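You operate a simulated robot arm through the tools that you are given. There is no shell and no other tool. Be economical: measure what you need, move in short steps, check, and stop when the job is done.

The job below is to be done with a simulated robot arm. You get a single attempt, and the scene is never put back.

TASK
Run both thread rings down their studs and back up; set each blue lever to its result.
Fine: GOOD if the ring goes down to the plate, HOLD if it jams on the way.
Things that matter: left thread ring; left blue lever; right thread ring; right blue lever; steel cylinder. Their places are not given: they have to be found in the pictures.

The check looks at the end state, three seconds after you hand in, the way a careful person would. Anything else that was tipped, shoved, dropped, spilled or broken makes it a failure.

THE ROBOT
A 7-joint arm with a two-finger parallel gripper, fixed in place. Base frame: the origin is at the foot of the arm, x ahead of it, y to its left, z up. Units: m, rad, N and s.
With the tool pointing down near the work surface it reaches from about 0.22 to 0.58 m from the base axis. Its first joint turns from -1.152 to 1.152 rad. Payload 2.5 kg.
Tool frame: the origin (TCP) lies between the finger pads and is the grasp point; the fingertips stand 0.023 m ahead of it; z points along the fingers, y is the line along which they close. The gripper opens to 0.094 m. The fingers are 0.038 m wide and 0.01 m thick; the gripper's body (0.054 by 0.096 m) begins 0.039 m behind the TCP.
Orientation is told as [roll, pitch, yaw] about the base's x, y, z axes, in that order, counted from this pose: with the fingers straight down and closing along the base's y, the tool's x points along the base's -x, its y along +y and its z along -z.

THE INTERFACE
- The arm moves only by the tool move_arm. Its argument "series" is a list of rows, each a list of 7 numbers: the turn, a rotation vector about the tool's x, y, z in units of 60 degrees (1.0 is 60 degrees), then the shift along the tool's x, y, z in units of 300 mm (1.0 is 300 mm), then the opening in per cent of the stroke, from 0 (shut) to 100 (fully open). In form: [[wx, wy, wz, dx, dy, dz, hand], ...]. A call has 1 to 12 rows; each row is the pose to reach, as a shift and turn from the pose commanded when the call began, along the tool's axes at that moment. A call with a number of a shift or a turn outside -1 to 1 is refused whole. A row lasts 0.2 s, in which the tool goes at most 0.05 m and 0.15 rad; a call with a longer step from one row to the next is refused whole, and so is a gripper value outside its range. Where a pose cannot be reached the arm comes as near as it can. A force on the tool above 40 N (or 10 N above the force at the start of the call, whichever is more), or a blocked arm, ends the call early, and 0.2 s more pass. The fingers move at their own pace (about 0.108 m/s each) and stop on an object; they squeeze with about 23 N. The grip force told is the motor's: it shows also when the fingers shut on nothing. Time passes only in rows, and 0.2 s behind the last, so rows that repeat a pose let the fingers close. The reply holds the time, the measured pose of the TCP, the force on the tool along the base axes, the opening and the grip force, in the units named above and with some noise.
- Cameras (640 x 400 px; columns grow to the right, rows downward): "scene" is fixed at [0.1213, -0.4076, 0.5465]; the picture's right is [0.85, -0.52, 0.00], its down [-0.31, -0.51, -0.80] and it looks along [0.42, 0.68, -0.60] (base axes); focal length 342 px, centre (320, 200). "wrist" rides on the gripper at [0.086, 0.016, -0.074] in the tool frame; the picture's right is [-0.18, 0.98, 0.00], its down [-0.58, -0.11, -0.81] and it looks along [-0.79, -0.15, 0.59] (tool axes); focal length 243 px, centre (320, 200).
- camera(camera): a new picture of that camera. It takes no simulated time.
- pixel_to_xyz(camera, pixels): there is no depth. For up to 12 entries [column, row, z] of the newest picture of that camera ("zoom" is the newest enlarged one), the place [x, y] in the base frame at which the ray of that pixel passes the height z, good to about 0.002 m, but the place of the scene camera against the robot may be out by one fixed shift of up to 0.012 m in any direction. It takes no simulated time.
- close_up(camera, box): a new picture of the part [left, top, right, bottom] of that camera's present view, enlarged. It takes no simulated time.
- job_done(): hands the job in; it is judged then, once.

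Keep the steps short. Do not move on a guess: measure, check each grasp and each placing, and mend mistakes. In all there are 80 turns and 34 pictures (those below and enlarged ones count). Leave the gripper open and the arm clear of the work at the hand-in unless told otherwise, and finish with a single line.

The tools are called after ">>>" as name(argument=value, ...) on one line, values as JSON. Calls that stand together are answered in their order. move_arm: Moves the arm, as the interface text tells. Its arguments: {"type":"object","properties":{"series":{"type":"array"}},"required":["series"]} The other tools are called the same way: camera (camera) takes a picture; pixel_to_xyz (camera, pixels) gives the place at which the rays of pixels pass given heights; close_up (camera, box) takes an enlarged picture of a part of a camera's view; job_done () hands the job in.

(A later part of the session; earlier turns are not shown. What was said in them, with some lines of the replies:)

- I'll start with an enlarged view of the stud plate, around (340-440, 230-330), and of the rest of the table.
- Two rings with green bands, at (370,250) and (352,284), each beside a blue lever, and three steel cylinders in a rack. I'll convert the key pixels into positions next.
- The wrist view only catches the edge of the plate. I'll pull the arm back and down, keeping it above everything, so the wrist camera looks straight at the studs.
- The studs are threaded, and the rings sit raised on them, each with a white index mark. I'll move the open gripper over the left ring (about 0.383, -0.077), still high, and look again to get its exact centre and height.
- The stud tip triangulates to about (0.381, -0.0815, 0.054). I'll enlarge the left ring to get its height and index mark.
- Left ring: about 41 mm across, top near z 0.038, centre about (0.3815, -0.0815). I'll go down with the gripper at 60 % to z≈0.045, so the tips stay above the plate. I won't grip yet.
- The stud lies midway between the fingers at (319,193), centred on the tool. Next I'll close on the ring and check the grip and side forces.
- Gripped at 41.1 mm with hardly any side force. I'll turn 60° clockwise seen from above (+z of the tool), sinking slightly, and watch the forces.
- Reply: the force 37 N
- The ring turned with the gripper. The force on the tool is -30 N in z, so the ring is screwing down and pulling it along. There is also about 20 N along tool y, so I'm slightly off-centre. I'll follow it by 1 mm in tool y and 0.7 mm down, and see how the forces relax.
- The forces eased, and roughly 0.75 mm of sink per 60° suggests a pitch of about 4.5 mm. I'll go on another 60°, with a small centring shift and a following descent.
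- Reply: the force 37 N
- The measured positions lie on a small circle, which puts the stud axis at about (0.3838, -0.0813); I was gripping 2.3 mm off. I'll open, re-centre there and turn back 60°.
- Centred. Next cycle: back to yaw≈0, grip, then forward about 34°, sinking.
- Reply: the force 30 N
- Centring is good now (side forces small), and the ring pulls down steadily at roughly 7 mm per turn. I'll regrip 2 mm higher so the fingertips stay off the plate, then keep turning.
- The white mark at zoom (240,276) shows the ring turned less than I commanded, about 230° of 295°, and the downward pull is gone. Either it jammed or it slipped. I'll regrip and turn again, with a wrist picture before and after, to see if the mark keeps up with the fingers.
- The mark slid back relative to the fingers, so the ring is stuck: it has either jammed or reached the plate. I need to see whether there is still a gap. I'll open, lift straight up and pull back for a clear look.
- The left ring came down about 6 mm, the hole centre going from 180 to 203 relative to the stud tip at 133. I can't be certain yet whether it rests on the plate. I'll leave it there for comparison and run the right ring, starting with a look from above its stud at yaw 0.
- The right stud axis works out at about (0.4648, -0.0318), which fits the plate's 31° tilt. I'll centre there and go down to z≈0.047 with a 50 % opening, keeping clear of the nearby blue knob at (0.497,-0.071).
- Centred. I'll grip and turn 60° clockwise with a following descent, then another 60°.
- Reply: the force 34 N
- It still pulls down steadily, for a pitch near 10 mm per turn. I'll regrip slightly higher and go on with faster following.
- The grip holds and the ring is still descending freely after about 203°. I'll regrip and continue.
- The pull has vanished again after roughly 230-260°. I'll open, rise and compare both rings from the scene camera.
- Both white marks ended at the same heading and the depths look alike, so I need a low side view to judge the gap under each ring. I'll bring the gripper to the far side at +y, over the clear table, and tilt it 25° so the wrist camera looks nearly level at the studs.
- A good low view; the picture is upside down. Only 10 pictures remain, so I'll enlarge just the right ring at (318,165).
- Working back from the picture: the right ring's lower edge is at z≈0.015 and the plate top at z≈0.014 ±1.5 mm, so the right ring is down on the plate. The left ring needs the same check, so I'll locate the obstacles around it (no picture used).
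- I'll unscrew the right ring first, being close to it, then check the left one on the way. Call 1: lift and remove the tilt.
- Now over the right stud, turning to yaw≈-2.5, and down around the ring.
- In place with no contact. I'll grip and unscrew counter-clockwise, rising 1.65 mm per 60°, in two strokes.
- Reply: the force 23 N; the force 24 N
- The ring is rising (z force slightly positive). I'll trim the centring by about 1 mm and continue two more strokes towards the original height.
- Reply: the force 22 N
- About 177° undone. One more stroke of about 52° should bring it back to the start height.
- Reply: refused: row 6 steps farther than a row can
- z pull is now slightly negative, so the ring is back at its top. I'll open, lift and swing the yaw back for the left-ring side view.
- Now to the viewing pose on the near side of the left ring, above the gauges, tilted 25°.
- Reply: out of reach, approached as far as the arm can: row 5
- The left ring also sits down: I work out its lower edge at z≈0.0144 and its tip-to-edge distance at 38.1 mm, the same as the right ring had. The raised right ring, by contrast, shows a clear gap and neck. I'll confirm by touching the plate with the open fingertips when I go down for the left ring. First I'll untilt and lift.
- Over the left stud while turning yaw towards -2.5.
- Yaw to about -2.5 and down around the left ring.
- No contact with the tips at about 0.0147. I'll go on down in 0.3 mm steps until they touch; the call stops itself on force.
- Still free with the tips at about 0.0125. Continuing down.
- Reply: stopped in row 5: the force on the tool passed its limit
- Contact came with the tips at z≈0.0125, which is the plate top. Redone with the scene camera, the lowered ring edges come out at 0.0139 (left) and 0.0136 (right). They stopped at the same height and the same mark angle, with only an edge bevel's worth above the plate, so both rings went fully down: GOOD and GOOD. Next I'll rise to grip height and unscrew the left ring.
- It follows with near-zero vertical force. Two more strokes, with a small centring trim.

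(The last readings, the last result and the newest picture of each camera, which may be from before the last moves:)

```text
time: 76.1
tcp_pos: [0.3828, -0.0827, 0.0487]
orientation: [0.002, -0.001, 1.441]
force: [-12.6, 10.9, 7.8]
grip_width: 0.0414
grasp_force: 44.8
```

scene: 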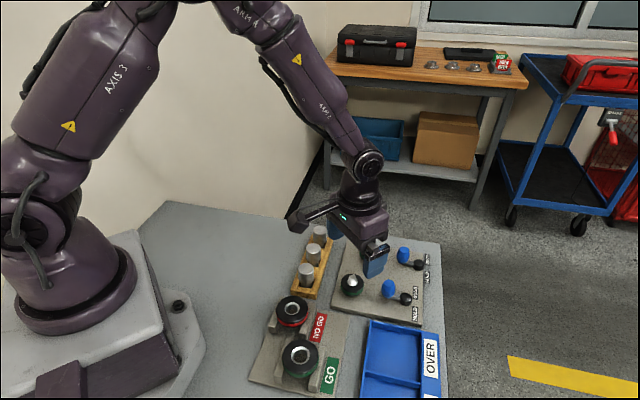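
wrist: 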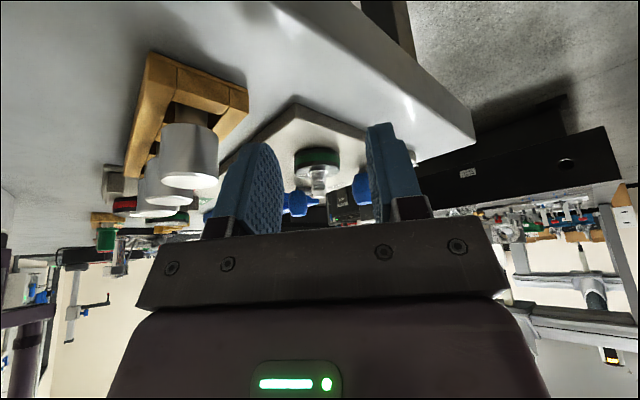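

Opening, lifting, and taking one enlarged scene picture of the whole plate.

>>> move_arm(series=[[0, 0, 0, 0, 0, 0, 50], [0, 0, 0, 0, 0, -0.1, 50], [0, 0, 0, 0, 0, -0.22, 50], [0, 0, 0.14, 0, 0, -0.36, 50], [0, 0, 0.28, 0, 0, -0.5, 50], [0, 0, 0.42, 0, 0, -0.6, 50], [0, 0, 0.56, 0, 0, -0.6, 50], [0, 0, 0.7, 0, 0, -0.6, 50], [0, 0, 0.84, 0, 0, -0.6, 50], [0, 0, 0.98, 0, 0, -0.6, 50]])

>>> close_up(camera="scene", box=[328, 235, 448, 325])

```text
time: 78.3
tcp_pos: [0.3832, -0.0802, 0.2304]
orientation: [0.001, 0.001, 0.414]
force: [-0.1, -0.1, 0.9]
grip_width: 0.0471
grasp_force: 0.0
```

```text
4.44 times, centred on (388, 280) of scene
```

zoom: 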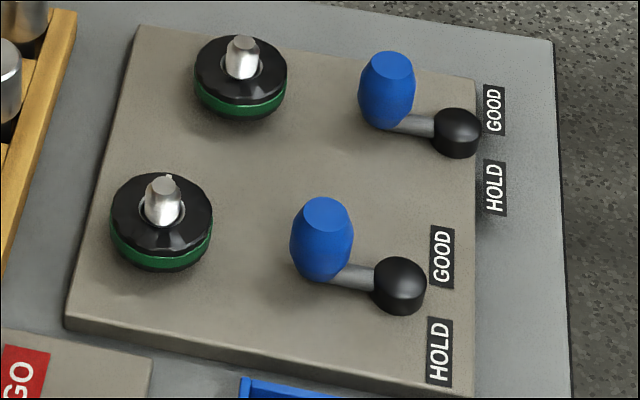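

Both rings are back at their starting height (tip-to-edge 17.3 and 19.4 px, against 17.3 and 20 before). Next, the lever geometry: knobs, domes and labels.

>>> pixel_to_xyz(camera="zoom", pixels=[[323, 240, 0.042], [400, 285, 0.022], [442, 258, 0.0125], [439, 352, 0.0125], [387, 90, 0.042], [456, 133, 0.022], [493, 110, 0.0125], [495, 188, 0.0125], [326, 205, 0.056], [318, 280, 0.025], [470, 85, 0.0125], [450, 390, 0.0125]])

```text
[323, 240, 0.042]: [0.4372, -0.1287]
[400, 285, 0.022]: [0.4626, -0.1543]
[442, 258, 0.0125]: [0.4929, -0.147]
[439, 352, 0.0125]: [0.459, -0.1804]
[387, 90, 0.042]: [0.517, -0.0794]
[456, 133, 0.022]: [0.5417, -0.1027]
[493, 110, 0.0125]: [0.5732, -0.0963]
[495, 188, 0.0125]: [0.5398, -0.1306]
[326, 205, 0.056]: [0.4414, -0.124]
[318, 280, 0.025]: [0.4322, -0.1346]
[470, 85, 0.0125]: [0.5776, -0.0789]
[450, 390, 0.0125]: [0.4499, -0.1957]
```

The knobs stand 36 mm from their pivot domes at heading 135° (neutral). From the dome, GOOD is at about 13° and HOLD at about -99°, so GOOD is a clockwise swing. I'll move above the left knob (0.430,-0.130) with yaw -25° and look.

>>> move_arm(series=[[0, 0, 0.14, -0.019, -0.055, 0, 50], [0, 0, 0.28, -0.038, -0.11, 0, 50], [0, 0, 0.42, -0.057, -0.16, 0.08, 50], [0, 0, 0.56, -0.076, -0.2125, 0.18, 50], [0, 0, 0.7, -0.076, -0.2125, 0.28, 50], [0, 0, 0.81, -0.076, -0.2125, 0.36, 50], [0, 0, 0.81, -0.076, -0.2125, 0.4, 50], [0, 0, 0.81, -0.076, -0.2125, 0.4, 50]])

>>> camera(camera="wrist")

>>> pixel_to_xyz(camera="wrist", pixels=[[320, 120, 0.055], [320, 130, 0.055], [320, 140, 0.055], [320, 150, 0.055], [300, 130, 0.055], [340, 130, 0.055]])

```text
time: 80.1
tcp_pos: [0.4291, -0.1306, 0.1088]
orientation: [0.003, -0.001, -0.432]
force: [0.1, -0.3, -0.1]
grip_width: 0.0471
grasp_force: 0.0
```

```text
5 pictures are left
```

wrist: 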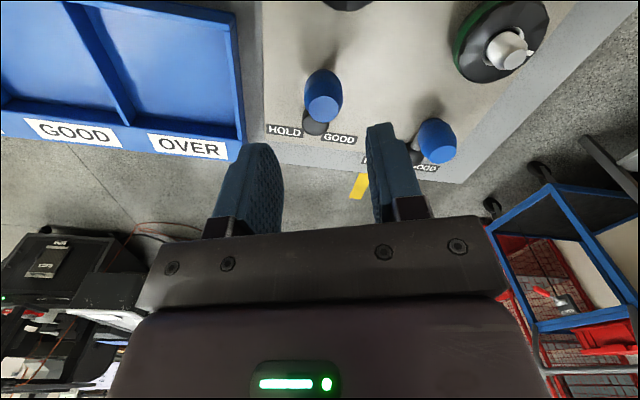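

```text
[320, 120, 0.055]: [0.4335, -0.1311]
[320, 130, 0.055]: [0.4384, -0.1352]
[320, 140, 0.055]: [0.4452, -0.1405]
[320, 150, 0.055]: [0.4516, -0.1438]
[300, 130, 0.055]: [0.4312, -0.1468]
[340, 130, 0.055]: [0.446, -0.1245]
```

Knob top at (324,110) gives about (0.431,-0.127). I'll go down to z≈0.052 and close on it gently, gauging its width.

>>> move_arm(series=[[0, 0, 0, 0.001, 0.0104, 0.06, 50], [0, 0, 0, 0.001, 0.0104, 0.11, 50], [0, 0, 0, 0.001, 0.0104, 0.15, 50], [0, 0, 0, 0.001, 0.0104, 0.175, 50], [0, 0, 0, 0.001, 0.0104, 0.19, 50], [0, 0, 0, 0.001, 0.0104, 0.19, 40], [0, 0, 0, 0.001, 0.0104, 0.19, 28], [0, 0, 0, 0.001, 0.0104, 0.19, 20], [0, 0, 0, 0.001, 0.0104, 0.19, 15]])

```text
time: 82.1
tcp_pos: [0.4309, -0.1274, 0.0516]
orientation: [0.001, 0.001, -0.433]
force: [1.7, -0.9, -3.4]
grip_width: 0.0243
grasp_force: 45.0
```

Held at 24.3 mm with little force. I'll swing it clockwise about the dome (0.4565,-0.1525), radius 36 mm, by 56°, turning the tool with it.

>>> move_arm(series=[[0, 0, 0.1333, -0.0069, 0.0153, 0, 15], [0, 0, 0.2667, -0.0158, 0.0294, 0, 15], [0, 0, 0.4, -0.0266, 0.0422, 0, 15], [0, 0, 0.5333, -0.0391, 0.0534, 0, 15], [0, 0, 0.6667, -0.053, 0.0627, 0, 15], [0, 0, 0.8, -0.0681, 0.07, 0, 15], [0, 0, 0.9333, -0.084, 0.0751, 0, 15]])

>>> close_up(camera="wrist", box=[200, 40, 440, 220])

```text
time: 83.4
tcp_pos: [0.4499, -0.1212, 0.0506]
orientation: [-0.014, 0.008, -1.17]
force: [-2.5, 2.0, 4.8]
grip_width: 0.0244
grasp_force: 44.6
stopped in row 6: the force on the tool passed its limit (the readings are from after the stop); the commanded pose is now the measured one
```

```text
2.22 times, centred on (320, 130) of wrist
```

zoom: 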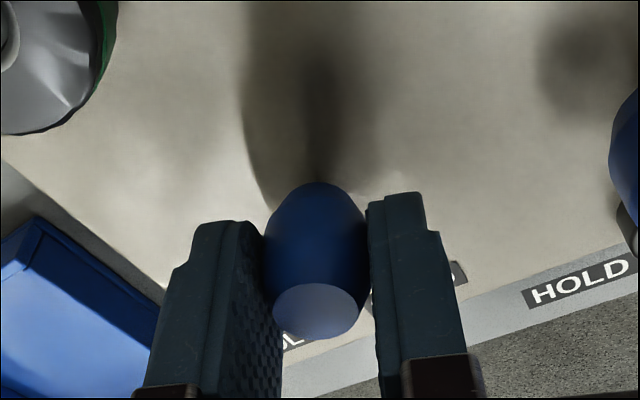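

The swing stopped on force after about 42°, which looks like the end stop. I'll open, lift clear and check with the scene camera.

>>> move_arm(series=[[0, 0, 0, 0, 0, 0, 40], [0, 0, 0, 0, 0, -0.04, 40], [0, 0, 0, 0, 0, -0.12, 45], [0, 0, 0, 0, 0, -0.24, 50], [0, 0, 0, 0, 0, -0.36, 50], [0, 0, 0, 0, 0, -0.5, 50], [0, 0, 0, 0, 0, -0.6, 50]])

>>> close_up(camera="scene", box=[328, 235, 448, 325])

```text
time: 85.0
tcp_pos: [0.4532, -0.1202, 0.2311]
orientation: [-0.017, 0.007, -1.169]
force: [-1.0, 0.2, 0.2]
grip_width: 0.0471
grasp_force: 0.1
```

```text
4.44 times, centred on (388, 280) of scene
```

zoom: 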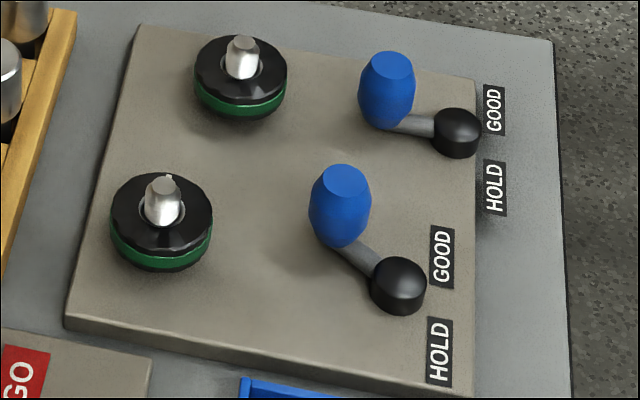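

The left lever swung about 33° towards GOOD, probably to its stop. I'll do the right lever the same way and compare the stop angles. Moving over the right knob at (0.511,-0.078) and down, gripper open.

>>> move_arm(series=[[-0.004, 0.004, -0.14, 0.0107, 0.047, 0, 50], [-0.008, 0.008, -0.28, 0.0215, 0.0945, 0, 50], [-0.0125, 0.0123, -0.42, 0.0322, 0.1418, 0, 50], [-0.0125, 0.0123, -0.56, 0.043, 0.189, 0, 50], [-0.0125, 0.0123, -0.704, 0.0537, 0.2363, 0.08, 50], [-0.0125, 0.0123, -0.704, 0.0537, 0.2363, 0.2, 50], [-0.0125, 0.0123, -0.704, 0.0537, 0.2363, 0.32, 50], [-0.0125, 0.0123, -0.704, 0.0537, 0.2363, 0.4, 50], [-0.0125, 0.0123, -0.704, 0.0537, 0.2363, 0.4, 50]])

>>> close_up(camera="wrist", box=[220, 50, 420, 210])

```text
time: 87.0
tcp_pos: [0.5094, -0.0777, 0.1112]
orientation: [0.011, 0.022, -0.433]
force: [-0.2, 0.2, 0.0]
grip_width: 0.047
grasp_force: 0.0
```

```text
2.50 times, centred on (320, 130) of wrist
```

zoom: 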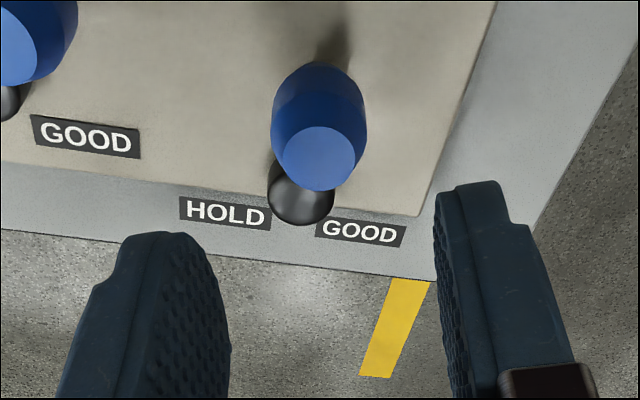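

The knob is centred between the fingers. I'll go down to z≈0.052 and grip.

>>> move_arm(series=[[0, 0, 0, -0.003, 0.001, 0.06, 50], [0, 0, 0, -0.003, 0.001, 0.11, 50], [0, 0, 0, -0.003, 0.001, 0.15, 50], [0, 0, 0, -0.003, 0.001, 0.18, 50], [0, 0, 0, -0.003, 0.001, 0.197, 50], [0, 0, 0, -0.003, 0.001, 0.197, 40], [0, 0, 0, -0.003, 0.001, 0.197, 28], [0, 0, 0, -0.003, 0.001, 0.197, 20], [0, 0, 0, -0.003, 0.001, 0.197, 15]])

```text
time: 89.0
tcp_pos: [0.5112, -0.0762, 0.051]
orientation: [0.011, 0.021, -0.431]
force: [2.8, -0.9, -1.7]
grip_width: 0.0241
grasp_force: 45.3
```

Gripped. The same clockwise arc in the right lever.

>>> move_arm(series=[[0, 0, 0.1333, -0.0069, 0.0153, 0, 15], [0, 0, 0.2667, -0.0158, 0.0294, 0, 15], [0, 0, 0.4, -0.0266, 0.0422, 0, 15], [0, 0, 0.5333, -0.0391, 0.0534, 0, 15], [0, 0, 0.6667, -0.053, 0.0627, 0, 15], [0, 0, 0.8, -0.0681, 0.07, 0, 15]])

```text
time: 90.3
tcp_pos: [0.5294, -0.0683, 0.0511]
orientation: [-0.027, 0.029, -1.203]
force: [-3.5, -0.2, 2.9]
grip_width: 0.0243
grasp_force: 44.8
stopped in row 6: the force on the tool passed its limit (the readings are from after the stop); the commanded pose is now the measured one
```

It stopped at the same place (about 20 mm of travel). I'll do a short extra tangential push of 4 mm to confirm it's a real stop.

>>> move_arm(series=[[0, 0, 0, -0.001, 0.0065, 0, 15], [0, 0, 0, -0.002, 0.013, 0, 15], [0, 0, 0, -0.002, 0.013, 0, 15]])

```text
time: 91.0
tcp_pos: [0.5299, -0.0686, 0.0504]
orientation: [-0.04, 0.033, -1.204]
force: [-2.7, 0.5, 1.8]
grip_width: 0.0242
grasp_force: 44.7
stopped in row 2: the force on the tool passed its limit (the readings are from after the stop); the commanded pose is now the measured one
```

A real end stop: it didn't move. I'll release, lift clear, and take a final look.

>>> move_arm(series=[[0, 0, 0, 0, 0, 0, 40], [0, 0, 0, 0, 0, -0.04, 40], [0, 0, 0, 0, 0, -0.12, 45], [0, 0, 0, 0, 0, -0.24, 50], [0, 0, 0, 0, 0, -0.38, 60], [0, 0, 0, 0.1, 0, -0.5, 80], [0, 0, 0, 0.2, 0, -0.6, 100], [0, 0, 0, 0.2, 0, -0.6, 100]])

>>> close_up(camera="scene", box=[328, 235, 448, 325])

```text
time: 92.8
tcp_pos: [0.5162, -0.0146, 0.2338]
orientation: [-0.041, 0.034, -1.205]
force: [0.3, -0.8, -1.2]
grip_width: 0.0937
grasp_force: 0.1
```

```text
4.44 times, centred on (388, 280) of scene
```

zoom: 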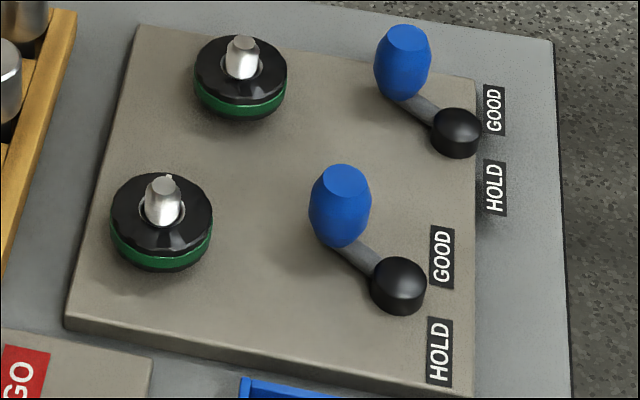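

Both levers sit at their GOOD stops, both rings are back up, and the arm is clear with the gripper open. Handing in.

>>> job_done()

```text
The job is handed in.
```

I ran both rings down to the plate and back up and set both levers to GOOD; I read "on the plate" from the rings stopping at the same height, about 1 mm above the measured plate top, within about 2 mm.
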